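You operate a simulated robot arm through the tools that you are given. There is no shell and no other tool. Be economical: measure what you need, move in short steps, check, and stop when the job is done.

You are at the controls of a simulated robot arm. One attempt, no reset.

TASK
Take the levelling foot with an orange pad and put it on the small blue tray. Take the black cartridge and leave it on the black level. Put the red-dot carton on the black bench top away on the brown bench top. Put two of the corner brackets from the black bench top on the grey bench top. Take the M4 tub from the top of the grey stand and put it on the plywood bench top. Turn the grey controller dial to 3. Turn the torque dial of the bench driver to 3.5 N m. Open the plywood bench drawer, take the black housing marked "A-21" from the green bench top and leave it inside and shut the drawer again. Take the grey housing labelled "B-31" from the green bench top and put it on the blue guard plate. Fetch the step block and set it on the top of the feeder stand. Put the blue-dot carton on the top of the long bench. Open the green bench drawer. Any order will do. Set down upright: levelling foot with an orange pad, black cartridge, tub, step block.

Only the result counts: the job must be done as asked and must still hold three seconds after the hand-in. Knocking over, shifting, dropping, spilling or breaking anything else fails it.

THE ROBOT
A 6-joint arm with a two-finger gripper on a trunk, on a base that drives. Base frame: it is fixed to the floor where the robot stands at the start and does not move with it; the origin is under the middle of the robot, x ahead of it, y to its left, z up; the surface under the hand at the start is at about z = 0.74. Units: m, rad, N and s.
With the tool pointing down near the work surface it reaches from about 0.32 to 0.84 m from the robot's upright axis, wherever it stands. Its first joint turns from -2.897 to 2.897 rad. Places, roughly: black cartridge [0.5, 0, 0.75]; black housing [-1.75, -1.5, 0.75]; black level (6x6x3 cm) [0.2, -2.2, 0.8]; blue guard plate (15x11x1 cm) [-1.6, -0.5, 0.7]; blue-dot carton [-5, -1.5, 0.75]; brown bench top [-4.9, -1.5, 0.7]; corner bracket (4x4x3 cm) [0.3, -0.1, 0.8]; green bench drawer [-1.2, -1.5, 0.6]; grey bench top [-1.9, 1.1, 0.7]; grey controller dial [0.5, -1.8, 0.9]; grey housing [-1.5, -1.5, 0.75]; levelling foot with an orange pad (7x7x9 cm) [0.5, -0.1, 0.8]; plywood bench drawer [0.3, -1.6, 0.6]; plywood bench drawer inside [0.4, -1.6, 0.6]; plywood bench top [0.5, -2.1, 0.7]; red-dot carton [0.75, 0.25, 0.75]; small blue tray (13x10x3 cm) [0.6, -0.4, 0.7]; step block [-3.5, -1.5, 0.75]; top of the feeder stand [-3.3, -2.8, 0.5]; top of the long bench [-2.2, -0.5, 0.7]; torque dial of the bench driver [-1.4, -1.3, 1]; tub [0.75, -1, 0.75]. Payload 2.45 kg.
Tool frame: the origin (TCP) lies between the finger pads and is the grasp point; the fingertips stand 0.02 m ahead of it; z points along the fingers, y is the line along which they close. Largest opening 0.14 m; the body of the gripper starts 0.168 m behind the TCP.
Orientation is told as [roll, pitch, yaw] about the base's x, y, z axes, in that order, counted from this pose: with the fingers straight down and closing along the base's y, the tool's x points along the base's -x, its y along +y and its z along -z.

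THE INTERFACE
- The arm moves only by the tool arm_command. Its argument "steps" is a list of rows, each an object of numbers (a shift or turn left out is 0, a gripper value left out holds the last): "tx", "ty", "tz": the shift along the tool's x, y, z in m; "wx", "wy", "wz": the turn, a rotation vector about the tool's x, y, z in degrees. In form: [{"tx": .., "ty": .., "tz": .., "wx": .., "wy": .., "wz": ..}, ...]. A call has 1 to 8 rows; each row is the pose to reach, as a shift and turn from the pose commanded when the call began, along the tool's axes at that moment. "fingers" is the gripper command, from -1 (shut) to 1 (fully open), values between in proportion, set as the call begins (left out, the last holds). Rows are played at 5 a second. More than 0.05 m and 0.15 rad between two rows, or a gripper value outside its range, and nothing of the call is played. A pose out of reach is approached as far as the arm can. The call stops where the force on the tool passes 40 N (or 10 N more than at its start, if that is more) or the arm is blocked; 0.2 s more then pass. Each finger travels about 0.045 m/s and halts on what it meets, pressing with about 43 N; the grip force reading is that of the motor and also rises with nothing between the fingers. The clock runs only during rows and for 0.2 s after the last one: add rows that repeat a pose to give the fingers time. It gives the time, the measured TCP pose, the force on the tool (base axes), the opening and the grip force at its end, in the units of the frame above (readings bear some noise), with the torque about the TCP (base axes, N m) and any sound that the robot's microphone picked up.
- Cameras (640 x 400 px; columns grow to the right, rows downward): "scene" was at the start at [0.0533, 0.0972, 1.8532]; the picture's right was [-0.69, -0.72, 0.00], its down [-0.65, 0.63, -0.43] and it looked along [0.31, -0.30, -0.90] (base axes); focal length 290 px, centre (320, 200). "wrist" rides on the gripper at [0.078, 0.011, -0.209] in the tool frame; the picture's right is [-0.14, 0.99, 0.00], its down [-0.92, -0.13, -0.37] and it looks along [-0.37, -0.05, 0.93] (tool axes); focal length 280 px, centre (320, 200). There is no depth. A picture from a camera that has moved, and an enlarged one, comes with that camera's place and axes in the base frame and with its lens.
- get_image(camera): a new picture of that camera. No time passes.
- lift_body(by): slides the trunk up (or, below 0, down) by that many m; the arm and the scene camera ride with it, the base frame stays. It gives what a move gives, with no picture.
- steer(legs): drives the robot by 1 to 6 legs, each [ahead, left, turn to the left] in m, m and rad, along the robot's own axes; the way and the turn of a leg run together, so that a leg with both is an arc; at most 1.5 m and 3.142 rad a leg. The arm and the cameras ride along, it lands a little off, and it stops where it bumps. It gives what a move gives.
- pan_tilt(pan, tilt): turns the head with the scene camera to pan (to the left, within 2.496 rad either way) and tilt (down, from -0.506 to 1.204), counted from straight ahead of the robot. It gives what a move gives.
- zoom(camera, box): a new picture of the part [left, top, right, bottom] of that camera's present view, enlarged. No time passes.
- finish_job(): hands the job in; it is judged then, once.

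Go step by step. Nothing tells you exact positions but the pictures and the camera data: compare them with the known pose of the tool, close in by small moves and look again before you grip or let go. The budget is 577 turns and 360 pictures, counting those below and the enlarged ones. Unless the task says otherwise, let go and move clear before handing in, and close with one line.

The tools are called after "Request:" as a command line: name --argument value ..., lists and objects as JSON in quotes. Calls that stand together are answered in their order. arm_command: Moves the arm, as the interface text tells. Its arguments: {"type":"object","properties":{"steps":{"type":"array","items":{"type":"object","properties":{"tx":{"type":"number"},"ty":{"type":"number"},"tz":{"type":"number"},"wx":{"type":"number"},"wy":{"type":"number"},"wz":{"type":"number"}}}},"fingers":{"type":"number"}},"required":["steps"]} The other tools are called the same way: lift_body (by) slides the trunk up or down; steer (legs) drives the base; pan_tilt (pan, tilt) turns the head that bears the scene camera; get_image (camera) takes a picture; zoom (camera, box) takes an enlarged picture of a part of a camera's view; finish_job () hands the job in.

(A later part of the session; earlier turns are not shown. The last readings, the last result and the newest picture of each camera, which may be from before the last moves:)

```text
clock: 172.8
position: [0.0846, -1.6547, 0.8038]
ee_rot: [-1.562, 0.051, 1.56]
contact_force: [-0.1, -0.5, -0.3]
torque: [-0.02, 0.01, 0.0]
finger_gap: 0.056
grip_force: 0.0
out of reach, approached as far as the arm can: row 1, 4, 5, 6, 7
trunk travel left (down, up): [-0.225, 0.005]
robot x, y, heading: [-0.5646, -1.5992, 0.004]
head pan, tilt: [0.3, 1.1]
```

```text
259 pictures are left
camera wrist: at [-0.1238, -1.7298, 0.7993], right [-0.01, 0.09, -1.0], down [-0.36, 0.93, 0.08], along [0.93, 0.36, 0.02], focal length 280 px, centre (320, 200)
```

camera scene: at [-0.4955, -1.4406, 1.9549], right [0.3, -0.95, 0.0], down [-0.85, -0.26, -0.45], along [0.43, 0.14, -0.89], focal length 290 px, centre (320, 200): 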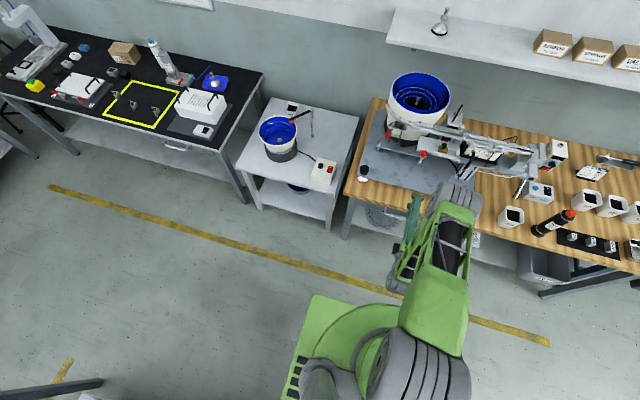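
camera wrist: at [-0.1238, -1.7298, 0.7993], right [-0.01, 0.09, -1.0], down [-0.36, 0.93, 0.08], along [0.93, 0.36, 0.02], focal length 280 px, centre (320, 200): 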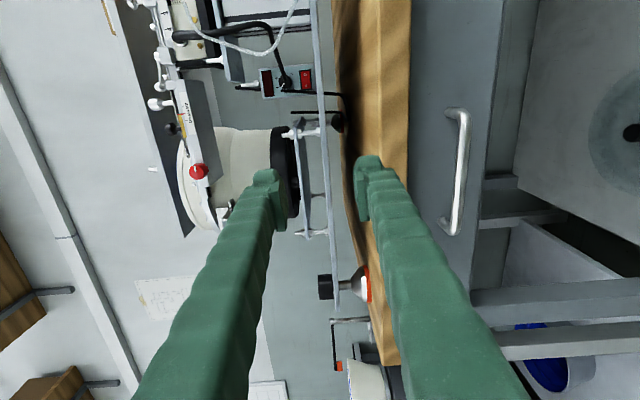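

The arm stops at z 0.80; the trunk can carry the same pose down. I retreat a touch and lower the trunk 0.136.

Request:
arm_command --steps '[{"tz": 0.0, "tx": -0.01}, {"tz": 0.0, "tx": -0.019}]'

Request:
lift_body --by -0.136

Request:
get_image --camera "wrist"

```text
clock: 173.4
position: [0.0873, -1.6352, 0.8059]
ee_rot: [-1.563, 0.053, 1.559]
contact_force: [0.1, 0.1, 0.6]
torque: [0.01, -0.02, 0.03]
finger_gap: 0.0557
grip_force: 0.0
trunk travel left (down, up): [-0.225, 0.005]
robot x, y, heading: [-0.5651, -1.5972, 0.0]
head pan, tilt: [0.3, 1.1]
```

```text
clock: 175.1
position: [0.0868, -1.636, 0.6686]
ee_rot: [-1.562, 0.051, 1.561]
contact_force: [0.1, -0.4, -0.3]
torque: [-0.03, -0.02, 0.0]
finger_gap: 0.0562
grip_force: 0.1
trunk travel left (down, up): [-0.089, 0.141]
robot x, y, heading: [-0.5638, -1.5999, 0.008]
head pan, tilt: [0.3, 1.1]
```

```text
258 pictures are left
camera wrist: at [-0.1226, -1.711, 0.664], right [-0.01, 0.09, -1.0], down [-0.36, 0.93, 0.08], along [0.93, 0.36, 0.02], focal length 280 px, centre (320, 200)
```

wrist: 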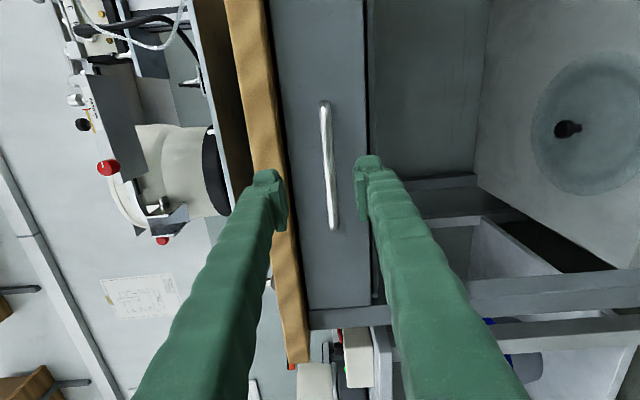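

Bar is between the fingers, 8 mm low. I correct, advance 62 mm, and check.

Request:
arm_command --steps '[{"ty": 0.008}, {"ty": 0.008, "tz": 0.025}, {"ty": 0.008, "tz": 0.05}, {"ty": 0.008, "tz": 0.062}, {"ty": 0.008, "tz": 0.062}]'

Request:
get_image --camera "wrist"

```text
clock: 176.3
position: [0.1481, -1.6363, 0.6591]
ee_rot: [-1.563, 0.051, 1.56]
contact_force: [-0.3, 0.1, 0.5]
torque: [0.0, 0.01, 0.0]
finger_gap: 0.0559
grip_force: 0.1
out of reach, approached as far as the arm can: row 1
trunk travel left (down, up): [-0.089, 0.141]
robot x, y, heading: [-0.5635, -1.5979, -0.002]
head pan, tilt: [0.3, 1.1]
```

```text
257 pictures are left
camera wrist: at [-0.0612, -1.7115, 0.6551], right [-0.01, 0.09, -1.0], down [-0.36, 0.93, 0.08], along [0.93, 0.36, 0.02], focal length 280 px, centre (320, 200)
```

wrist: 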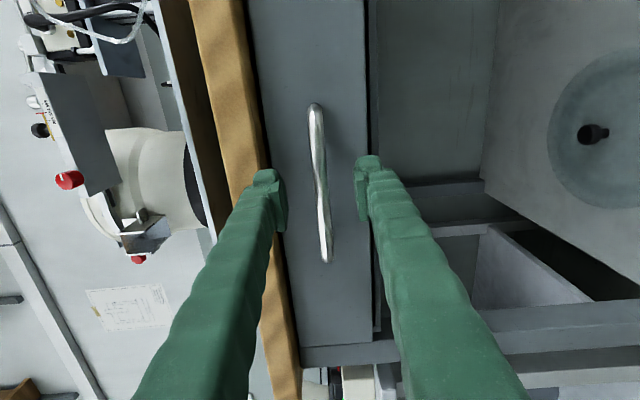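

Centered. Close on the bar.

Request:
arm_command --steps '[{}, {}, {}, {}, {}]' --fingers -1

Request:
get_image --camera "wrist"

```text
clock: 177.5
position: [0.1494, -1.6356, 0.6593]
ee_rot: [-1.559, 0.048, 1.56]
contact_force: [-0.4, -0.6, -9.6]
torque: [0.96, 0.11, -0.03]
finger_gap: 0.0117
grip_force: 39.1
trunk travel left (down, up): [-0.089, 0.141]
robot x, y, heading: [-0.5628, -1.5995, 0.001]
head pan, tilt: [0.3, 1.1]
```

```text
256 pictures are left
camera wrist: at [-0.0617, -1.7115, 0.6542], right [-0.01, 0.09, -1.0], down [-0.36, 0.93, 0.09], along [0.93, 0.36, 0.02], focal length 280 px, centre (320, 200)
```

wrist: 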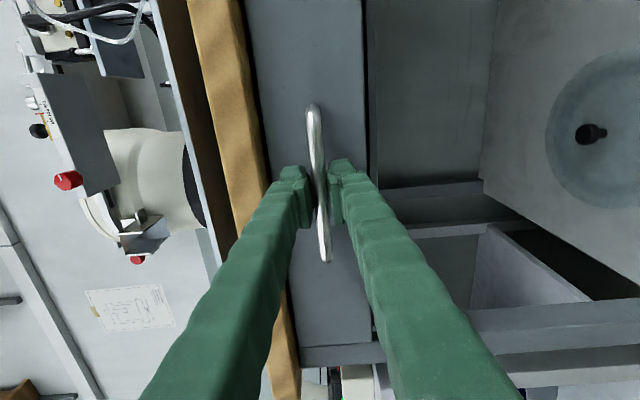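

Bar gripped. I pull with the arm about 6 cm first.

Request:
arm_command --steps '[{"tz": -0.01}, {"tz": -0.02}, {"tz": -0.03}, {"tz": -0.04}, {"tz": -0.05}, {"tz": -0.058}]'

Request:
steer --legs '[[-0.05, 0, 0]]'

Request:
get_image --camera "wrist"

```text
clock: 178.9
position: [0.0911, -1.6353, 0.6587]
ee_rot: [-1.54, 0.048, 1.564]
contact_force: [-2.5, -0.1, -9.1]
torque: [0.97, 0.15, 0.09]
finger_gap: 0.0117
grip_force: 38.3
out of reach, approached as far as the arm can: row 5, 6
trunk travel left (down, up): [-0.089, 0.141]
robot x, y, heading: [-0.5655, -1.601, 0.003]
head pan, tilt: [0.3, 1.1]
stopped in row 6: the force on the tool passed its limit at 42 N (the readings are from after the stop); the commanded pose is now the measured one
```

```text
clock: 179.9
position: [0.0458, -1.6355, 0.6588]
ee_rot: [-1.539, 0.045, 1.563]
contact_force: [1.0, 0.3, 4.5]
torque: [0.9, -0.03, -0.17]
finger_gap: 0.0113
grip_force: 38.7
trunk travel left (down, up): [-0.089, 0.141]
robot x, y, heading: [-0.6071, -1.5971, 0.004]
head pan, tilt: [0.3, 1.1]
stopped in leg 1: the robot was blocked; the commanded pose is now the measured one
```

```text
255 pictures are left
camera wrist: at [-0.1642, -1.7116, 0.6583], right [-0.03, 0.09, -1.0], down [-0.36, 0.93, 0.1], along [0.93, 0.36, 0.0], focal length 280 px, centre (320, 200)
```

wrist: 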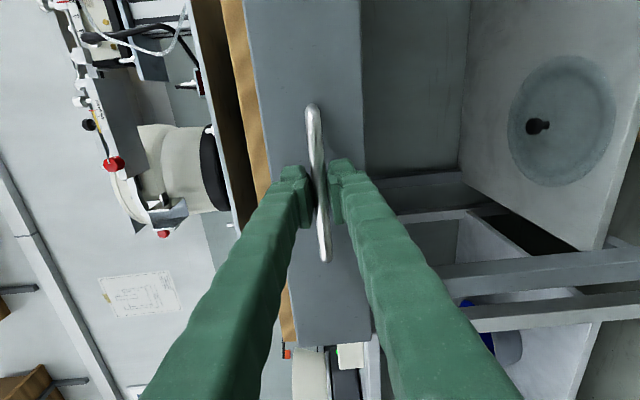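

Drawer is out by 10 cm and I'm against the bench behind. I open the fingers and slide off the bar sideways toward -y, then back off.

Request:
arm_command --steps '[{}, {}, {}]' --fingers -0.3

Request:
arm_command --steps '[{"tx": 0.03}, {"tx": 0.06}, {"tx": 0.09}, {"tx": 0.12}, {"tx": 0.15}]'

Request:
get_image --camera "wrist"

```text
clock: 180.7
position: [0.0458, -1.6367, 0.6586]
ee_rot: [-1.537, 0.046, 1.562]
contact_force: [0.5, -0.3, -0.1]
torque: [0.03, 0.0, -0.01]
finger_gap: 0.0493
grip_force: 0.0
trunk travel left (down, up): [-0.089, 0.141]
robot x, y, heading: [-0.6078, -1.5999, -0.001]
head pan, tilt: [0.3, 1.1]
```

```text
clock: 181.9
position: [0.0436, -1.7855, 0.6648]
ee_rot: [-1.539, 0.046, 1.563]
contact_force: [-0.4, 0.4, 0.5]
torque: [-0.03, -0.03, -0.01]
finger_gap: 0.0489
grip_force: 0.1
trunk travel left (down, up): [-0.089, 0.141]
robot x, y, heading: [-0.6129, -1.5976, 0.001]
head pan, tilt: [0.3, 1.1]
```

```text
254 pictures are left
camera wrist: at [-0.1664, -1.8606, 0.6651], right [-0.03, 0.09, -1.0], down [-0.36, 0.93, 0.1], along [0.93, 0.36, 0.0], focal length 280 px, centre (320, 200)
```

wrist: 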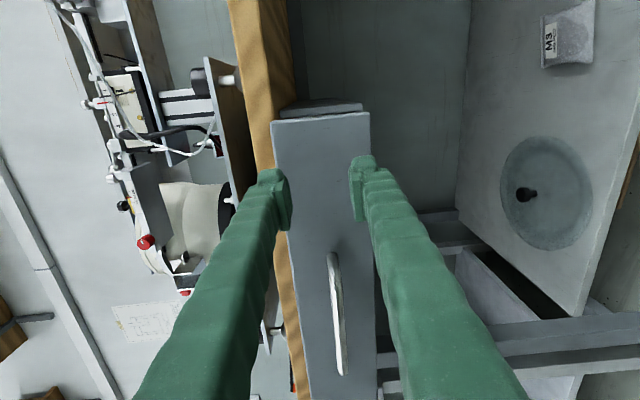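

Clear of the bar. I back the hand off, raise the trunk, and return to tool-down.

Request:
arm_command --steps '[{"tz": -0.02}, {"tz": -0.04}, {"tz": -0.05}]'

Request:
lift_body --by 0.14

Request:
arm_command --steps '[{"ty": -0.045}, {"ty": -0.09}, {"ty": -0.13}, {"ty": -0.13, "wx": -8}, {"ty": -0.13, "wx": -16}, {"ty": -0.13, "wx": -24}, {"ty": -0.13, "wx": -32}, {"ty": -0.13, "wx": -40}]'

Request:
arm_command --steps '[{"wx": -8}, {"wx": -16}, {"wx": -24}, {"wx": -32}, {"wx": -40}, {"wx": -47.5}, {"wx": -47.5}]' --fingers -1

Request:
get_image --camera "wrist"

```text
clock: 182.7
position: [-0.0064, -1.784, 0.6663]
ee_rot: [-1.537, 0.048, 1.563]
contact_force: [0.1, -0.2, -0.7]
torque: [-0.01, 0.05, -0.01]
finger_gap: 0.049
grip_force: 0.1
trunk travel left (down, up): [-0.089, 0.141]
robot x, y, heading: [-0.6053, -1.6028, 0.001]
head pan, tilt: [0.3, 1.1]
```

```text
clock: 184.4
position: [-0.0067, -1.7858, 0.8064]
ee_rot: [-1.537, 0.046, 1.561]
contact_force: [0.2, 0.1, 0.7]
torque: [-0.01, -0.02, 0.01]
finger_gap: 0.049
grip_force: 0.2
trunk travel left (down, up): [-0.229, 0.001]
robot x, y, heading: [-0.6106, -1.604, 0.006]
head pan, tilt: [0.3, 1.1]
```

```text
clock: 186.2
position: [-0.002, -1.7785, 0.9375]
ee_rot: [-0.837, 0.048, 1.561]
contact_force: [0.1, 0.4, -0.6]
torque: [-0.03, -0.01, 0.02]
finger_gap: 0.0489
grip_force: 0.0
trunk travel left (down, up): [-0.229, 0.001]
robot x, y, heading: [-0.6087, -1.6018, 0.001]
head pan, tilt: [0.3, 1.1]
```

```text
clock: 187.8
position: [-0.0019, -1.7782, 0.9351]
ee_rot: [-0.009, 0.047, 1.563]
contact_force: [0.6, 0.0, 0.5]
torque: [0.02, 0.02, -0.01]
finger_gap: 0.0
grip_force: 29.6
trunk travel left (down, up): [-0.229, 0.001]
robot x, y, heading: [-0.611, -1.5991, 0.001]
head pan, tilt: [0.3, 1.1]
```

```text
253 pictures are left
camera wrist: at [-0.015, -1.8456, 1.1493], right [-0.99, 0.15, -0.02], down [0.13, 0.94, 0.33], along [0.06, 0.32, -0.95], focal length 280 px, centre (320, 200)
```

wrist: 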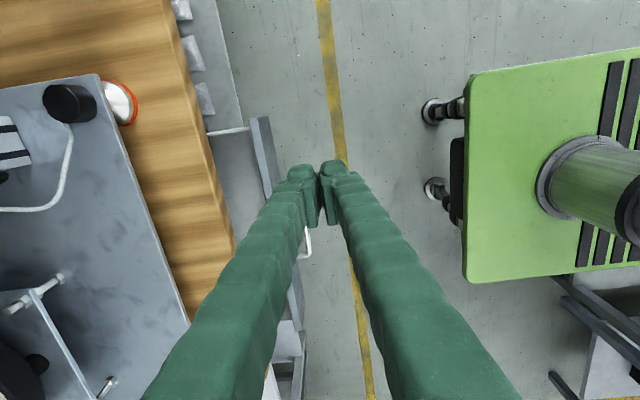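

The bar is now clear of the bench edge, so I can grip it from above. I step 4 cm forward and position over the bar.

Request:
steer --legs '[[0.04, 0, 0]]'

Request:
arm_command --steps '[{"tx": -0.045}, {"tx": -0.09}, {"tx": -0.11}, {"tx": -0.11, "wy": 2.7}, {"tx": -0.11, "wy": 2.7}]' --fingers -0.6

Request:
get_image --camera "wrist"

```text
clock: 188.7
position: [0.0403, -1.7778, 0.936]
ee_rot: [-0.009, 0.047, 1.563]
contact_force: [-0.2, -0.3, -0.8]
torque: [0.01, 0.11, 0.0]
finger_gap: 0.0003
grip_force: 29.6
trunk travel left (down, up): [-0.229, 0.001]
robot x, y, heading: [-0.5703, -1.5999, 0.001]
head pan, tilt: [0.3, 1.1]
```

```text
clock: 189.9
position: [0.0411, -1.6678, 0.9318]
ee_rot: [-0.009, 0.092, 1.559]
contact_force: [-0.3, -0.9, -0.8]
torque: [0.01, 0.05, -0.01]
finger_gap: 0.0278
grip_force: 0.0
trunk travel left (down, up): [-0.229, 0.001]
robot x, y, heading: [-0.568, -1.5982, 0.002]
head pan, tilt: [0.3, 1.1]
```

```text
252 pictures are left
camera wrist: at [0.0265, -1.7258, 1.1471], right [-0.99, 0.15, -0.02], down [0.13, 0.95, 0.28], along [0.06, 0.28, -0.96], focal length 280 px, centre (320, 200)
```

wrist: 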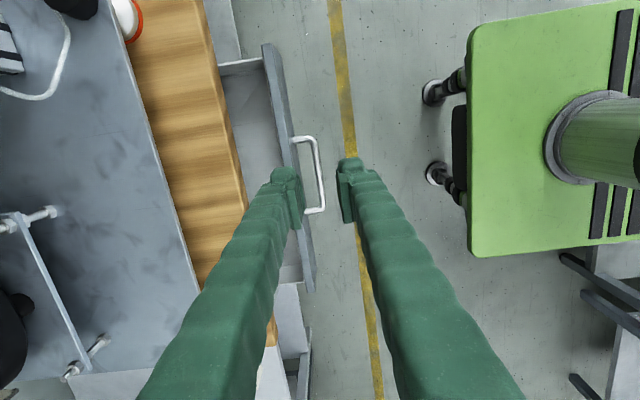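

Fixing the tilt (wrong sign), then aligning: bar at x≈0.055, y≈-1.632. Descend to 0.72 first.

Request:
arm_command --steps '[{"wy": -5.2}, {"wy": -5.2, "tx": -0.034, "ty": -0.013}]'

Request:
arm_command --steps '[{"tz": 0.05}, {"tz": 0.1}, {"tz": 0.15}, {"tz": 0.19}, {"tz": 0.21}, {"tz": 0.21}]'

Request:
get_image --camera "wrist"

```text
clock: 190.5
position: [0.0523, -1.6331, 0.9282]
ee_rot: [-0.009, 0.005, 1.565]
contact_force: [0.7, 1.0, 0.4]
torque: [-0.1, 0.02, -0.01]
finger_gap: 0.0277
grip_force: 0.1
trunk travel left (down, up): [-0.229, 0.001]
robot x, y, heading: [-0.5692, -1.5993, 0.002]
head pan, tilt: [0.3, 1.1]
```

```text
clock: 191.9
position: [0.0552, -1.6354, 0.7163]
ee_rot: [-0.009, 0.002, 1.563]
contact_force: [-0.6, 0.0, -0.7]
torque: [-0.01, 0.04, 0.0]
finger_gap: 0.028
grip_force: 0.1
trunk travel left (down, up): [-0.229, 0.001]
robot x, y, heading: [-0.5694, -1.6015, 0.007]
head pan, tilt: [0.3, 1.1]
```

```text
251 pictures are left
camera wrist: at [0.0417, -1.7122, 0.9263], right [-0.99, 0.15, -0.01], down [0.13, 0.92, 0.37], along [0.06, 0.36, -0.93], focal length 280 px, centre (320, 200)
```

wrist: 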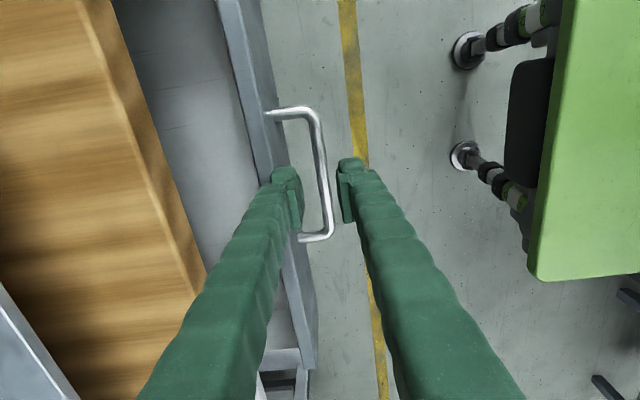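

Bar is centred between the tips; I shift 4 mm toward -x for clearance from the panel and descend.

Request:
arm_command --steps '[{"ty": 0.004}, {"ty": 0.004, "tz": 0.015}, {"ty": 0.004, "tz": 0.028}, {"ty": 0.004, "tz": 0.038}, {"ty": 0.004, "tz": 0.046}]'

Request:
get_image --camera "wrist"

```text
clock: 192.5
position: [0.0625, -1.636, 0.7125]
ee_rot: [-0.028, 0.006, 1.562]
contact_force: [0.9, 2.3, 24.6]
torque: [0.38, -0.87, 0.1]
finger_gap: 0.0299
grip_force: 1.8
trunk travel left (down, up): [-0.229, 0.001]
robot x, y, heading: [-0.5677, -1.5967, 0.004]
head pan, tilt: [0.3, 1.1]
stopped in row 3: the force on the tool passed its limit at 53 N (the readings are from after the stop); the commanded pose is now the measured one
```

```text
250 pictures are left
camera wrist: at [0.0454, -1.712, 0.9216], right [-0.99, 0.14, -0.03], down [0.12, 0.92, 0.37], along [0.08, 0.36, -0.93], focal length 280 px, centre (320, 200)
```

wrist: 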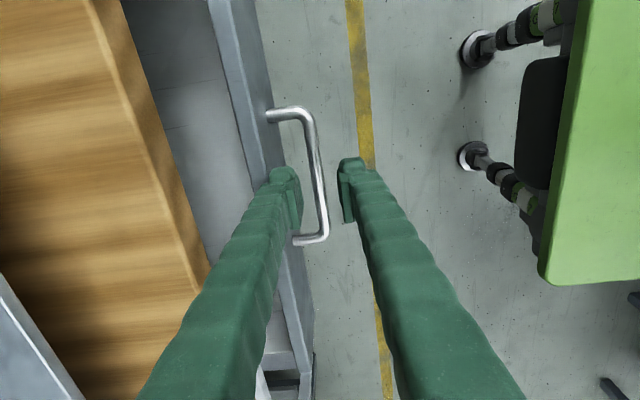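

The rear finger hit the panel's top edge (z≈0.693). Better: straddle the panel's top edge itself, inner finger inside the drawer. Re-aligning to x≈0.104.

Request:
arm_command --steps '[{"tz": -0.035}, {"tz": -0.035, "wx": -1.6}, {"tz": -0.035, "ty": -0.04, "wx": -1.6}, {"tz": -0.035, "ty": -0.04, "wx": -1.6}]' --fingers -0.286

Request:
get_image --camera "wrist"

```text
clock: 193.5
position: [0.0972, -1.6368, 0.7462]
ee_rot: [0.008, 0.005, 1.564]
contact_force: [-1.0, -0.9, -0.2]
torque: [-0.01, -0.02, 0.02]
finger_gap: 0.0502
grip_force: 0.0
trunk travel left (down, up): [-0.229, 0.001]
robot x, y, heading: [-0.5736, -1.5989, 0.004]
head pan, tilt: [0.3, 1.1]
```

```text
249 pictures are left
camera wrist: at [0.0876, -1.7125, 0.955], right [-0.99, 0.15, 0.01], down [0.14, 0.92, 0.36], along [0.05, 0.36, -0.93], focal length 280 px, centre (320, 200)
```

wrist: 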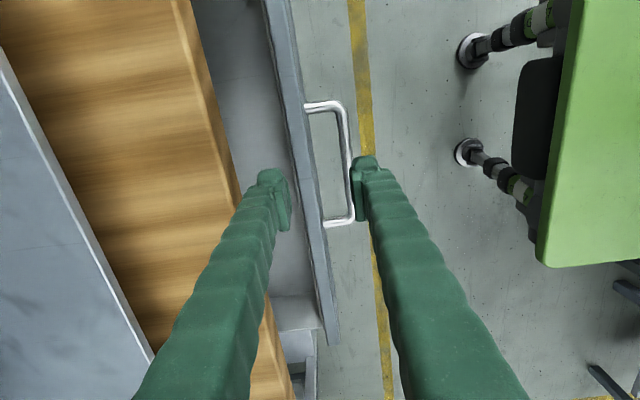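

Panel top spans x≈0.102–0.123. I centre on 0.112 with a 42 mm gap and lower the tips 12–15 mm past its edge.

Request:
arm_command --steps '[{"ty": -0.0145}, {"ty": -0.0145, "tz": 0.015}, {"ty": -0.0145, "tz": 0.03}, {"ty": -0.0145, "tz": 0.04}, {"ty": -0.0145, "tz": 0.047}]' --fingers -0.4

Request:
get_image --camera "wrist"

```text
clock: 194.7
position: [0.1127, -1.6362, 0.6978]
ee_rot: [0.007, 0.005, 1.562]
contact_force: [-0.1, 0.8, -0.6]
torque: [0.02, -0.01, 0.0]
finger_gap: 0.042
grip_force: 0.0
trunk travel left (down, up): [-0.229, 0.001]
robot x, y, heading: [-0.5681, -1.596, -0.002]
head pan, tilt: [0.3, 1.1]
```

```text
248 pictures are left
camera wrist: at [0.1026, -1.7124, 0.9079], right [-0.99, 0.15, 0.01], down [0.14, 0.92, 0.36], along [0.05, 0.36, -0.93], focal length 280 px, centre (320, 200)
```

wrist: 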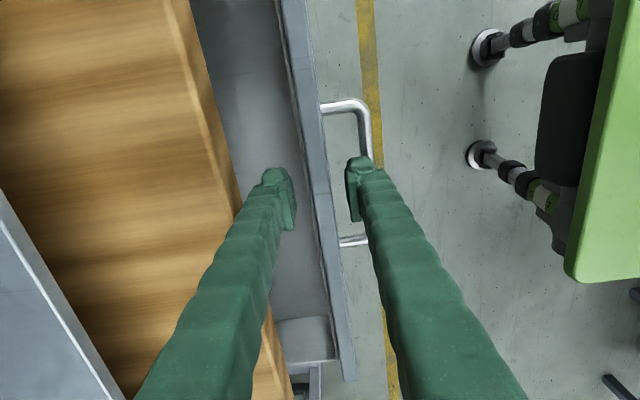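

Straddling the panel without contact. Close and pull toward -x.

Request:
arm_command --steps '[{}, {}, {}]' --fingers -1

Request:
arm_command --steps '[{"ty": 0.02}, {"ty": 0.04}, {"ty": 0.06}, {"ty": 0.08}, {"ty": 0.1}, {"ty": 0.12}, {"ty": 0.14}]'

Request:
get_image --camera "wrist"

```text
clock: 195.5
position: [0.1125, -1.6367, 0.6986]
ee_rot: [0.005, 0.006, 1.564]
contact_force: [1.3, -0.2, -0.8]
torque: [0.02, -0.03, 0.25]
finger_gap: 0.0196
grip_force: 36.5
trunk travel left (down, up): [-0.229, 0.001]
robot x, y, heading: [-0.569, -1.6, 0.008]
head pan, tilt: [0.3, 1.1]
```

```text
clock: 197.1
position: [-0.0297, -1.6352, 0.6979]
ee_rot: [0.009, 0.003, 1.562]
contact_force: [-1.6, -8.0, -19.3]
torque: [-0.04, 0.04, 0.38]
finger_gap: 0.0197
grip_force: 44.7
trunk travel left (down, up): [-0.229, 0.001]
robot x, y, heading: [-0.5711, -1.6013, 0.002]
head pan, tilt: [0.3, 1.1]
```

```text
247 pictures are left
camera wrist: at [-0.0385, -1.7124, 0.908], right [-0.99, 0.15, 0.01], down [0.14, 0.92, 0.36], along [0.04, 0.36, -0.93], focal length 280 px, centre (320, 200)
```

wrist: 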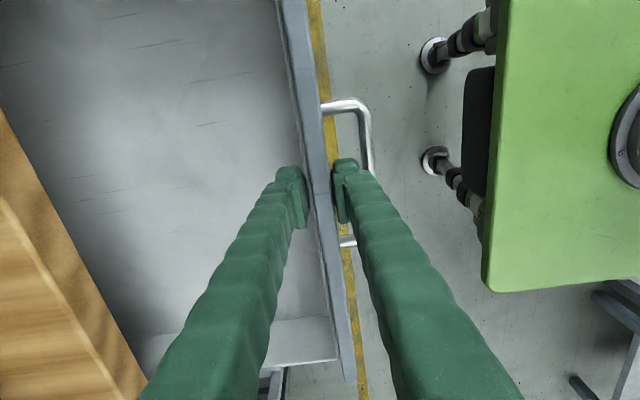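

Drawer is open ~24 cm. Release, rise, and straighten the wrist for the drive around to the south side of the green bench.

Request:
arm_command --steps '[{}, {}, {}]' --fingers -0.3

Request:
arm_command --steps '[{"tz": -0.04}, {"tz": -0.08}, {"tz": -0.12}, {"tz": -0.16}, {"tz": -0.2}, {"tz": -0.24}, {"tz": -0.28}, {"tz": -0.32}]'

Request:
arm_command --steps '[{"wz": 8}, {"wz": 16}, {"wz": 24}, {"wz": 32}, {"wz": 40}, {"wz": 48}, {"wz": 56}, {"wz": 64}]'

Request:
arm_command --steps '[{"wz": 8}, {"wz": 16}, {"wz": 24}, {"wz": 25.5}, {"wz": 25.5}]'

Request:
steer --legs '[[0, -0.48, 0], [0, 0, 1.5708]]'

```text
clock: 197.9
position: [-0.0271, -1.6357, 0.6989]
ee_rot: [0.005, 0.003, 1.563]
contact_force: [0.5, 0.8, -0.2]
torque: [-0.01, 0.0, 0.01]
finger_gap: 0.0488
grip_force: 0.0
trunk travel left (down, up): [-0.229, 0.001]
robot x, y, heading: [-0.5714, -1.5989, -0.001]
head pan, tilt: [0.3, 1.1]
```

```text
clock: 199.7
position: [-0.0283, -1.6347, 1.02]
ee_rot: [0.006, 0.001, 1.562]
contact_force: [-0.3, 0.2, -0.5]
torque: [-0.01, -0.02, -0.02]
finger_gap: 0.0489
grip_force: 0.0
trunk travel left (down, up): [-0.229, 0.001]
robot x, y, heading: [-0.5662, -1.603, 0.0]
head pan, tilt: [0.3, 1.1]
```

```text
clock: 201.5
position: [-0.0254, -1.6339, 1.0194]
ee_rot: [-0.002, 0.007, 0.444]
contact_force: [0.4, 0.3, -0.2]
torque: [0.01, -0.01, 0.0]
finger_gap: 0.049
grip_force: 0.0
trunk travel left (down, up): [-0.229, 0.001]
robot x, y, heading: [-0.5682, -1.5981, 0.005]
head pan, tilt: [0.3, 1.1]
```

```text
clock: 202.7
position: [-0.0262, -1.635, 1.0196]
ee_rot: [-0.004, 0.006, -0.001]
contact_force: [0.2, 0.2, -0.2]
torque: [0.0, -0.01, -0.02]
finger_gap: 0.049
grip_force: 0.0
trunk travel left (down, up): [-0.229, 0.001]
robot x, y, heading: [-0.5687, -1.5987, 0.001]
head pan, tilt: [0.3, 1.1]
```

```text
clock: 211.2
position: [-0.5386, -1.5351, 1.0203]
ee_rot: [-0.005, 0.006, 1.58]
contact_force: [-1.2, 0.2, -0.3]
torque: [0.02, -0.01, 0.0]
finger_gap: 0.0489
grip_force: 0.1
trunk travel left (down, up): [-0.229, 0.001]
robot x, y, heading: [-0.5659, -2.0762, 1.579]
head pan, tilt: [0.3, 1.1]
```

Now facing +y. I look left along the corridor (toward -x) and at the bench.

Request:
pan_tilt --pan 1.3 --tilt 0.7

Request:
get_image --camera "scene"

Request:
pan_tilt --pan -0.9 --tilt 1.0

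Request:
get_image --camera "scene"

```text
clock: 212.5
position: [-0.5389, -1.5348, 1.0202]
ee_rot: [-0.004, 0.007, 1.579]
contact_force: [-0.4, 0.9, -0.2]
torque: [0.0, -0.02, 0.02]
finger_gap: 0.0488
grip_force: 0.0
trunk travel left (down, up): [-0.229, 0.001]
robot x, y, heading: [-0.5636, -2.0784, 1.579]
head pan, tilt: [1.3, 0.7]
```

```text
246 pictures are left
camera scene: at [-0.791, -2.0483, 1.9888], right [0.26, 0.97, 0.0], down [0.62, -0.17, -0.76], along [-0.74, 0.2, -0.64], focal length 290 px, centre (320, 200)
```

scene: 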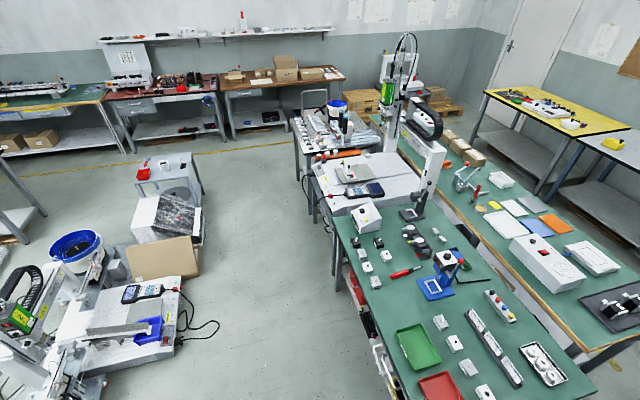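

```text
clock: 214.6
position: [-0.5382, -1.5349, 1.0199]
ee_rot: [-0.003, 0.007, 1.58]
contact_force: [-0.3, 0.2, 0.0]
torque: [0.01, 0.0, 0.01]
finger_gap: 0.0489
grip_force: 0.1
trunk travel left (down, up): [-0.229, 0.001]
robot x, y, heading: [-0.5708, -2.0799, 1.58]
head pan, tilt: [-0.901, 1.0]
```

```text
245 pictures are left
camera scene: at [-0.6547, -2.0265, 1.9655], right [0.63, -0.78, 0.0], down [-0.65, -0.53, -0.54], along [0.42, 0.34, -0.84], focal length 290 px, centre (320, 200)
```

scene: 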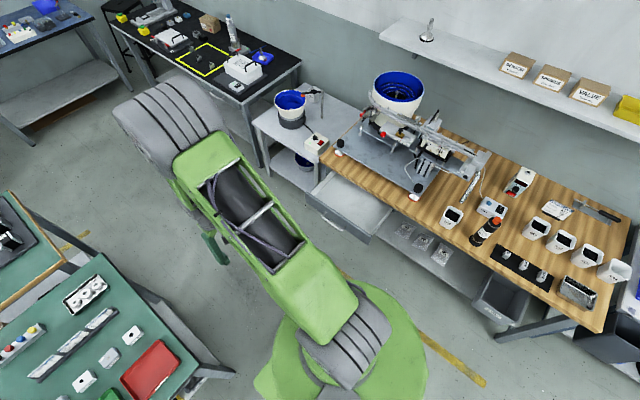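

Corridor is clear. I strafe left (toward -x) 1.05 m along the green bench.

Request:
steer --legs '[[0, 1.05, 0]]'

Request:
pan_tilt --pan 0.2 --tilt 0.95

Request:
get_image --camera "scene"

Request:
get_image --camera "wrist"

```text
clock: 224.1
position: [-1.5876, -1.543, 1.0194]
ee_rot: [-0.005, 0.007, 1.574]
contact_force: [-0.2, -0.5, 0.0]
torque: [-0.01, -0.02, 0.01]
finger_gap: 0.0491
grip_force: 0.0
trunk travel left (down, up): [-0.229, 0.001]
robot x, y, heading: [-1.6216, -2.0878, 1.576]
head pan, tilt: [-0.901, 1.0]
```

```text
clock: 225.4
position: [-1.5875, -1.5434, 1.0195]
ee_rot: [-0.004, 0.007, 1.574]
contact_force: [-0.9, 0.6, 0.5]
torque: [-0.01, 0.04, -0.02]
finger_gap: 0.0489
grip_force: 0.1
trunk travel left (down, up): [-0.229, 0.001]
robot x, y, heading: [-1.6191, -2.0862, 1.578]
head pan, tilt: [0.201, 0.949]
```

```text
244 pictures are left
camera scene: at [-1.776, -2.0062, 1.9691], right [0.98, 0.2, 0.0], down [0.17, -0.8, -0.58], along [-0.12, 0.57, -0.81], focal length 290 px, centre (320, 200)
```

scene: 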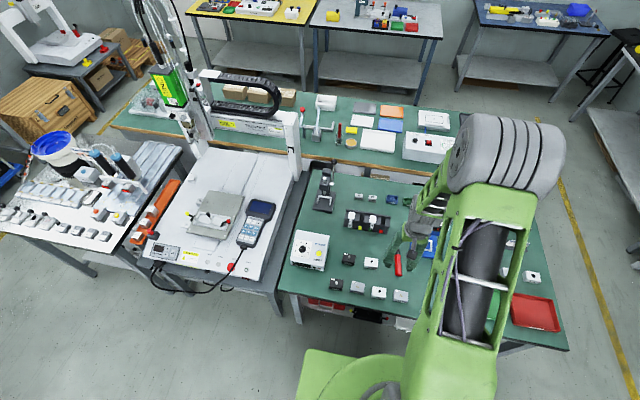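

```text
243 pictures are left
camera wrist: at [-1.5994, -1.6186, 1.2292], right [-0.99, 0.13, -0.01], down [0.12, 0.92, 0.36], along [0.05, 0.36, -0.93], focal length 280 px, centre (320, 200)
```

wrist: 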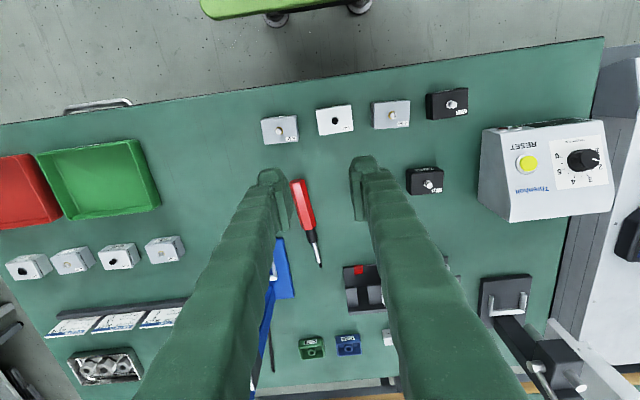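

Request:
zoom --camera "wrist" --box '[250, 80, 480, 210]'

Request:
zoom --camera "wrist" --box '[0, 220, 200, 330]'

Request:
zoom --camera "wrist" --box '[470, 110, 630, 230]'

```text
2.78 times, centred on (365, 145) of wrist
camera zoom: at [-1.5994, -1.6186, 1.2292], right [-0.99, 0.13, -0.01], down [0.12, 0.92, 0.36], along [0.05, 0.36, -0.93], focal length 780 px, centre (195, 353)
```

zoom: 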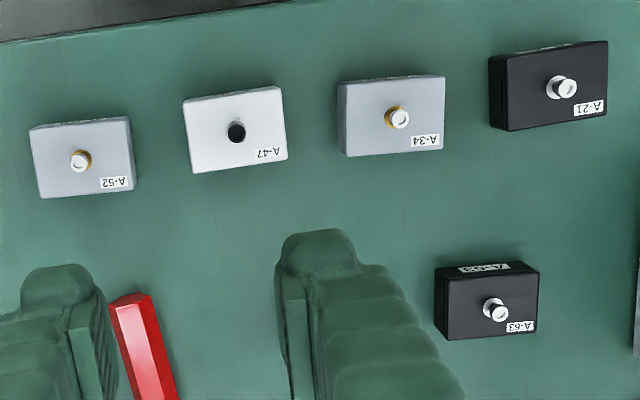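

```text
3.20 times, centred on (100, 275) of wrist
camera zoom: at [-1.5994, -1.6186, 1.2292], right [-0.99, 0.13, -0.01], down [0.12, 0.92, 0.36], along [0.05, 0.36, -0.93], focal length 897 px, centre (1024, -40)
```

zoom: 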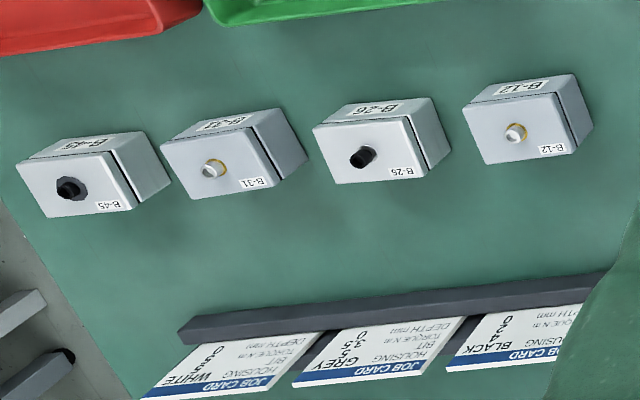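

```text
3.33 times, centred on (550, 170) of wrist
camera zoom: at [-1.5994, -1.6186, 1.2292], right [-0.99, 0.13, -0.01], down [0.12, 0.92, 0.36], along [0.05, 0.36, -0.93], focal length 935 px, centre (-447, 300)
```

zoom: 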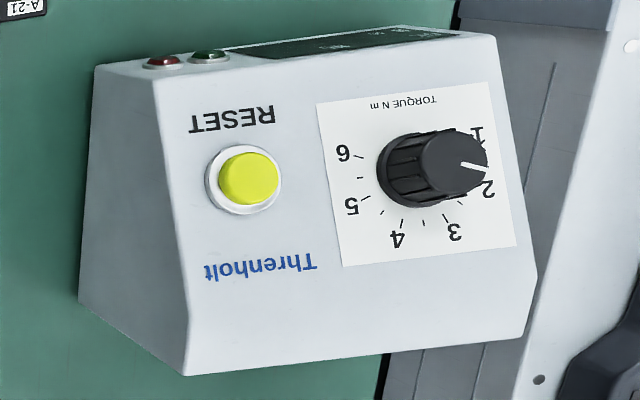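

Labels are clear: A-21 is the black housing at about [-1.79, -1.574]. B-31 is the grey one on the right side. I rotate the wrist so the fingers close along y, and move above A-21.

Request:
arm_command --steps '[{"wz": -8}, {"wz": -16}, {"wz": -24}, {"wz": -32}, {"wz": -40}, {"wz": -48}, {"wz": -56}, {"wz": -64}]' --fingers 0.2

Request:
arm_command --steps '[{"wz": -8}, {"wz": -16}, {"wz": -24}, {"wz": -26}, {"wz": -26}]'

Request:
arm_command --steps '[{"tx": -0.045}, {"tx": -0.09}, {"tx": -0.135}, {"tx": -0.18, "ty": 0.015}, {"tx": -0.2, "ty": 0.03}, {"tx": -0.2, "ty": 0.03, "tz": 0.045}, {"tx": -0.2, "ty": 0.03, "tz": 0.09}, {"tx": -0.2, "ty": 0.03, "tz": 0.12}]'

Request:
get_image --camera "wrist"

```text
clock: 227.2
position: [-1.5876, -1.5424, 1.0199]
ee_rot: [0.003, 0.007, 2.694]
contact_force: [0.5, 0.2, 0.4]
torque: [-0.03, -0.02, 0.01]
finger_gap: 0.0841
grip_force: 0.1
trunk travel left (down, up): [-0.229, 0.001]
robot x, y, heading: [-1.6211, -2.0857, 1.581]
head pan, tilt: [0.201, 0.949]
```

```text
clock: 228.4
position: [-1.5877, -1.5426, 1.0206]
ee_rot: [0.007, 0.003, -3.136]
contact_force: [-0.7, 0.3, -0.1]
torque: [-0.01, 0.01, -0.02]
finger_gap: 0.084
grip_force: 0.1
trunk travel left (down, up): [-0.229, 0.001]
robot x, y, heading: [-1.621, -2.0866, 1.578]
head pan, tilt: [0.201, 0.949]
```

```text
clock: 230.2
position: [-1.7885, -1.5747, 0.8972]
ee_rot: [0.006, 0.003, -3.138]
contact_force: [0.3, 0.2, -0.2]
torque: [0.01, 0.04, 0.02]
finger_gap: 0.0842
grip_force: 0.0
trunk travel left (down, up): [-0.229, 0.001]
robot x, y, heading: [-1.6191, -2.0865, 1.575]
head pan, tilt: [0.201, 0.949]
```

```text
239 pictures are left
camera wrist: at [-1.7112, -1.5824, 1.1075], right [-0.13, -0.99, 0.0], down [-0.92, 0.13, 0.36], along [-0.36, 0.04, -0.93], focal length 280 px, centre (320, 200)
```

wrist: 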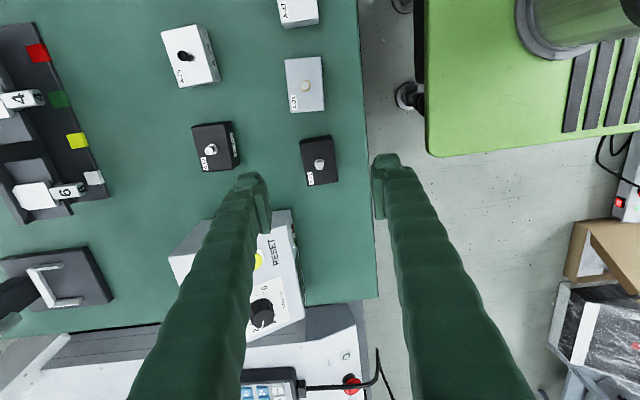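

A-21 is centred between the fingers. Lower to z 0.767 and grip.

Request:
arm_command --steps '[{"tz": 0.04}, {"tz": 0.08}, {"tz": 0.11}, {"tz": 0.125}, {"tz": 0.13}, {"tz": 0.13}]'

Request:
get_image --camera "wrist"

```text
clock: 231.7
position: [-1.7869, -1.5745, 0.7695]
ee_rot: [0.005, 0.004, -3.138]
contact_force: [-0.1, -0.4, 0.4]
torque: [-0.01, 0.01, -0.02]
finger_gap: 0.0843
grip_force: 0.1
trunk travel left (down, up): [-0.229, 0.001]
robot x, y, heading: [-1.6231, -2.0883, 1.578]
head pan, tilt: [0.201, 0.949]
```

```text
238 pictures are left
camera wrist: at [-1.7091, -1.5834, 0.9784], right [-0.13, -0.99, 0.01], down [-0.92, 0.13, 0.36], along [-0.36, 0.04, -0.93], focal length 280 px, centre (320, 200)
```

wrist: 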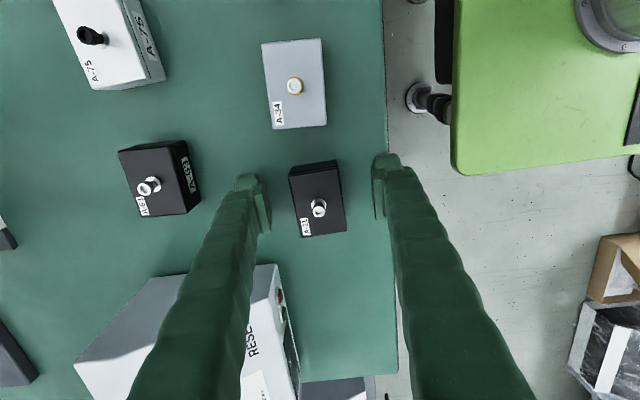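

Request:
arm_command --steps '[{}, {}, {}, {}]' --fingers -1

Request:
arm_command --steps '[{"tz": -0.04}, {"tz": -0.08}, {"tz": -0.12}, {"tz": -0.16}, {"tz": -0.2}, {"tz": -0.24}, {"tz": -0.26}]'

Request:
get_image --camera "wrist"

```text
clock: 232.7
position: [-1.7858, -1.5748, 0.7699]
ee_rot: [0.006, 0.005, -3.139]
contact_force: [-0.3, 0.7, 0.7]
torque: [0.02, 0.02, -0.02]
finger_gap: 0.0384
grip_force: 33.2
trunk travel left (down, up): [-0.229, 0.001]
robot x, y, heading: [-1.6191, -2.0845, 1.576]
head pan, tilt: [0.201, 0.949]
```

```text
clock: 234.2
position: [-1.7871, -1.5734, 1.0295]
ee_rot: [0.006, 0.006, -3.138]
contact_force: [0.4, 0.0, -0.8]
torque: [0.03, -0.03, 0.01]
finger_gap: 0.0381
grip_force: 42.9
trunk travel left (down, up): [-0.229, 0.001]
robot x, y, heading: [-1.6199, -2.0892, 1.573]
head pan, tilt: [0.201, 0.949]
```

```text
237 pictures are left
camera wrist: at [-1.7102, -1.5823, 1.2389], right [-0.13, -0.99, 0.01], down [-0.92, 0.13, 0.36], along [-0.36, 0.04, -0.93], focal length 280 px, centre (320, 200)
```

wrist: 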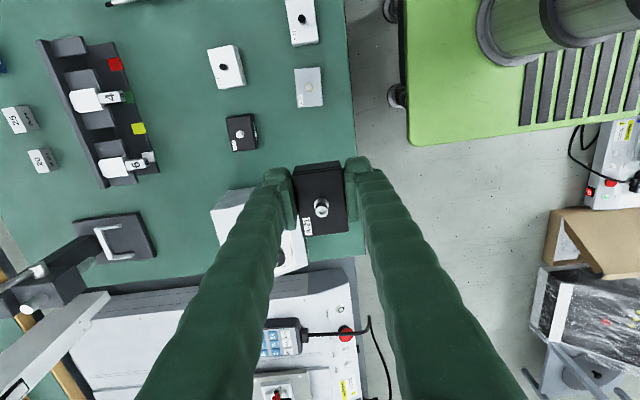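

A-21 held. I strafe right back to x≈-0.42, from where the open drawer is within reach.

Request:
steer --legs '[[0, -1.2, 0]]'

Request:
pan_tilt --pan -0.9 --tilt 1.1

Request:
get_image --camera "scene"

```text
clock: 245.0
position: [-0.5871, -1.5705, 1.0284]
ee_rot: [0.006, 0.002, 3.14]
contact_force: [-0.6, 0.1, -0.2]
torque: [-0.01, 0.01, -0.01]
finger_gap: 0.0384
grip_force: 42.2
trunk travel left (down, up): [-0.229, 0.001]
robot x, y, heading: [-0.4207, -2.0835, 1.569]
head pan, tilt: [0.201, 0.949]
```

```text
clock: 246.3
position: [-0.5862, -1.5699, 1.0293]
ee_rot: [0.008, 0.004, 3.14]
contact_force: [0.2, -0.3, 0.4]
torque: [0.01, -0.02, 0.0]
finger_gap: 0.0383
grip_force: 42.9
trunk travel left (down, up): [-0.229, 0.001]
robot x, y, heading: [-0.425, -2.0825, 1.567]
head pan, tilt: [-0.901, 1.1]
```

```text
236 pictures are left
camera scene: at [-0.5135, -2.0348, 1.9589], right [0.62, -0.78, 0.0], down [-0.7, -0.55, -0.45], along [0.36, 0.28, -0.89], focal length 290 px, centre (320, 200)
```

scene: 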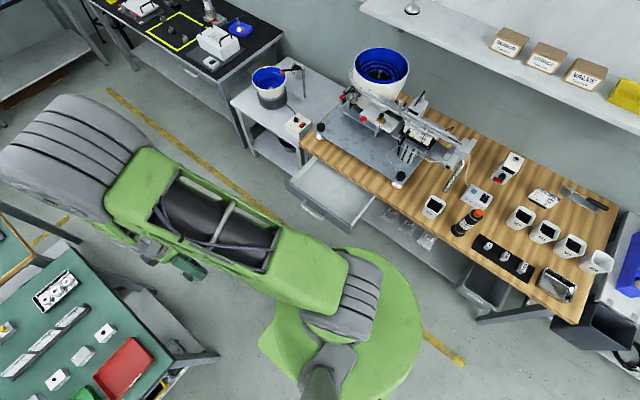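

Drawer interior centre is about [0.065, -1.62]. I swing the hand over it.

Request:
arm_command --steps '[{"tx": 0.049}, {"tx": 0.098}, {"tx": 0.147}, {"tx": 0.196}, {"tx": 0.245}, {"tx": 0.294}, {"tx": 0.343}, {"tx": 0.392}]'

Request:
arm_command --steps '[{"tx": 0.049}, {"tx": 0.098, "ty": 0.01}, {"tx": 0.147, "ty": 0.02}, {"tx": 0.196, "ty": 0.03}, {"tx": 0.24, "ty": 0.05}, {"tx": 0.249, "ty": 0.06}, {"tx": 0.249, "ty": 0.06, "tz": 0.04}, {"tx": 0.249, "ty": 0.06, "tz": 0.08}]'

Request:
get_image --camera "wrist"

```text
clock: 248.1
position: [-0.1924, -1.5719, 1.031]
ee_rot: [0.007, 0.003, 3.14]
contact_force: [1.3, -0.5, -0.4]
torque: [0.02, 0.04, 0.02]
finger_gap: 0.0383
grip_force: 43.1
trunk travel left (down, up): [-0.229, 0.001]
robot x, y, heading: [-0.4233, -2.0841, 1.575]
head pan, tilt: [-0.901, 1.1]
```

```text
clock: 249.9
position: [0.0556, -1.631, 0.9512]
ee_rot: [0.005, 0.006, 3.14]
contact_force: [0.4, 0.2, 0.0]
torque: [-0.02, 0.01, -0.03]
finger_gap: 0.0382
grip_force: 42.9
trunk travel left (down, up): [-0.229, 0.001]
robot x, y, heading: [-0.4209, -2.0797, 1.571]
head pan, tilt: [-0.901, 1.1]
```

```text
235 pictures are left
camera wrist: at [0.1326, -1.6398, 1.1608], right [-0.14, -0.99, 0.01], down [-0.92, 0.13, 0.36], along [-0.36, 0.05, -0.93], focal length 280 px, centre (320, 200)
```

wrist: 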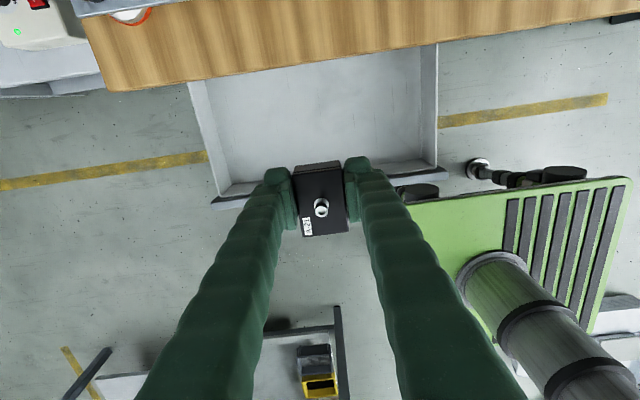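

Housing is over the drawer interior. Descend into it, slowing near the floor.

Request:
arm_command --steps '[{"tx": 0.006, "tz": 0.04}, {"tx": 0.006, "tz": 0.08}, {"tx": 0.006, "tz": 0.12}, {"tx": 0.006, "tz": 0.16}, {"tx": 0.006, "tz": 0.2}, {"tx": 0.006, "tz": 0.23}, {"tx": 0.006, "tz": 0.24}, {"tx": 0.006, "tz": 0.25}]'

Request:
get_image --camera "wrist"

```text
clock: 251.7
position: [0.0629, -1.6332, 0.702]
ee_rot: [0.005, 0.004, 3.141]
contact_force: [-0.1, -0.2, 0.2]
torque: [0.0, 0.01, 0.01]
finger_gap: 0.038
grip_force: 42.8
trunk travel left (down, up): [-0.229, 0.001]
robot x, y, heading: [-0.4245, -2.0838, 1.569]
head pan, tilt: [-0.901, 1.1]
```

```text
234 pictures are left
camera wrist: at [0.1393, -1.6426, 0.9117], right [-0.14, -0.99, 0.01], down [-0.92, 0.13, 0.36], along [-0.36, 0.05, -0.93], focal length 280 px, centre (320, 200)
```

wrist: 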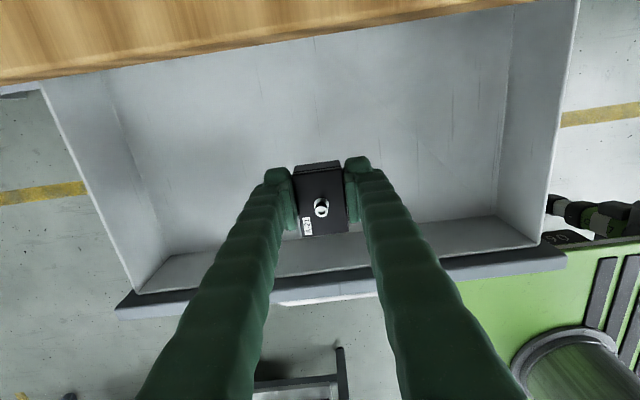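

Comfortably inside. Continue down to contact.

Request:
arm_command --steps '[{"tz": 0.01}, {"tz": 0.02}, {"tz": 0.028}, {"tz": 0.036}, {"tz": 0.044}, {"tz": 0.05}, {"tz": 0.056}, {"tz": 0.062}]'

```text
clock: 253.4
position: [0.0677, -1.6314, 0.6512]
ee_rot: [0.001, 0.012, 3.137]
contact_force: [0.7, -6.4, 22.5]
torque: [-0.1, 0.24, 0.11]
finger_gap: 0.0381
grip_force: 42.5
trunk travel left (down, up): [-0.229, 0.001]
robot x, y, heading: [-0.4205, -2.0833, 1.569]
head pan, tilt: [-0.901, 1.1]
stopped in row 8: the force on the tool passed its limit at 43 N (the readings are from after the stop); the commanded pose is now the measured one
```

Housing is on the drawer floor. Release and rise.

Request:
arm_command --steps '[{"tz": -0.002}, {"tz": -0.002}, {"tz": -0.002}, {"tz": -0.002}]' --fingers 0.1

Request:
arm_command --steps '[{"tz": -0.03}, {"tz": -0.07}, {"tz": -0.11}, {"tz": -0.15}, {"tz": -0.19}, {"tz": -0.21}]'

Request:
get_image --camera "wrist"

```text
clock: 254.4
position: [0.0656, -1.6329, 0.6503]
ee_rot: [0.004, 0.006, 3.141]
contact_force: [0.4, 0.3, 0.2]
torque: [-0.01, -0.01, -0.01]
finger_gap: 0.0768
grip_force: 0.1
trunk travel left (down, up): [-0.229, 0.001]
robot x, y, heading: [-0.4235, -2.0863, 1.572]
head pan, tilt: [-0.901, 1.1]
```

```text
clock: 255.8
position: [0.0637, -1.6305, 0.8606]
ee_rot: [0.003, 0.007, 3.137]
contact_force: [0.0, -0.6, -0.9]
torque: [0.0, -0.01, 0.03]
finger_gap: 0.077
grip_force: 0.1
trunk travel left (down, up): [-0.229, 0.001]
robot x, y, heading: [-0.4215, -2.0849, 1.569]
head pan, tilt: [-0.901, 1.1]
```

```text
233 pictures are left
camera wrist: at [0.14, -1.6406, 1.0699], right [-0.14, -0.99, 0.0], down [-0.92, 0.13, 0.36], along [-0.36, 0.05, -0.93], focal length 280 px, centre (320, 200)
```

wrist: 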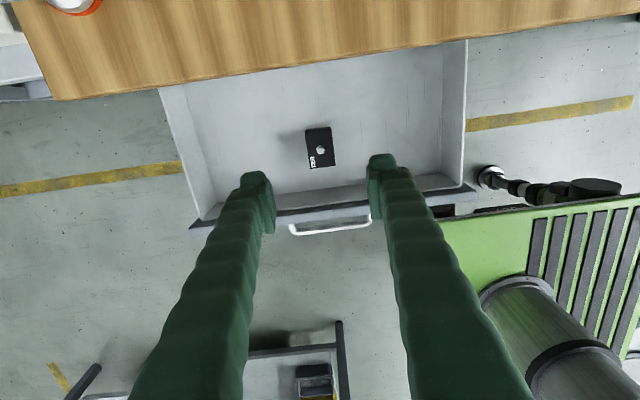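

Housing is lying in the drawer. Now I close the fingers, go in front of the handle, and push the drawer shut.

Request:
arm_command --steps '[{"tx": -0.045}, {"tx": -0.09}, {"tx": -0.135}, {"tx": -0.18}, {"tx": -0.225}, {"tx": -0.225, "tz": 0.045}, {"tx": -0.225, "tz": 0.09}, {"tx": -0.225, "tz": 0.135}]' --fingers -1

Request:
arm_command --steps '[{"tz": 0.03}, {"tz": 0.05}, {"tz": 0.05}]'

Request:
get_image --camera "wrist"

```text
clock: 257.6
position: [-0.1591, -1.6306, 0.7218]
ee_rot: [0.004, 0.008, 3.14]
contact_force: [0.1, 0.1, -1.0]
torque: [0.0, 0.03, -0.03]
finger_gap: 0.0002
grip_force: 29.6
trunk travel left (down, up): [-0.229, 0.001]
robot x, y, heading: [-0.4233, -2.0857, 1.573]
head pan, tilt: [-0.901, 1.1]
```

```text
clock: 258.4
position: [-0.1599, -1.6321, 0.672]
ee_rot: [0.005, 0.009, 3.14]
contact_force: [-0.3, -0.4, 0.4]
torque: [-0.02, 0.0, 0.01]
finger_gap: 0.0
grip_force: 30.0
trunk travel left (down, up): [-0.229, 0.001]
robot x, y, heading: [-0.4211, -2.0834, 1.567]
head pan, tilt: [-0.901, 1.1]
```

```text
232 pictures are left
camera wrist: at [-0.083, -1.6412, 0.8828], right [-0.14, -0.99, 0.0], down [-0.92, 0.13, 0.36], along [-0.36, 0.05, -0.93], focal length 280 px, centre (320, 200)
```

wrist: 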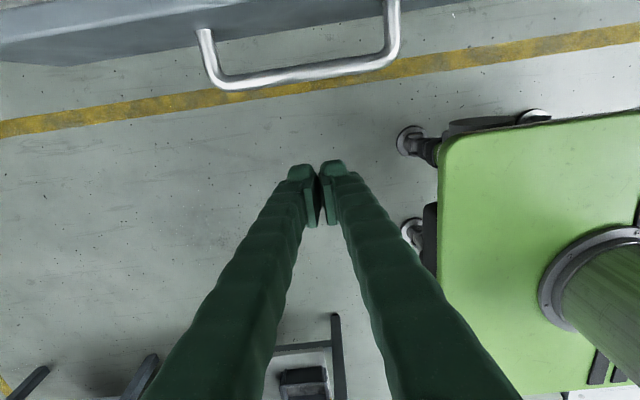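

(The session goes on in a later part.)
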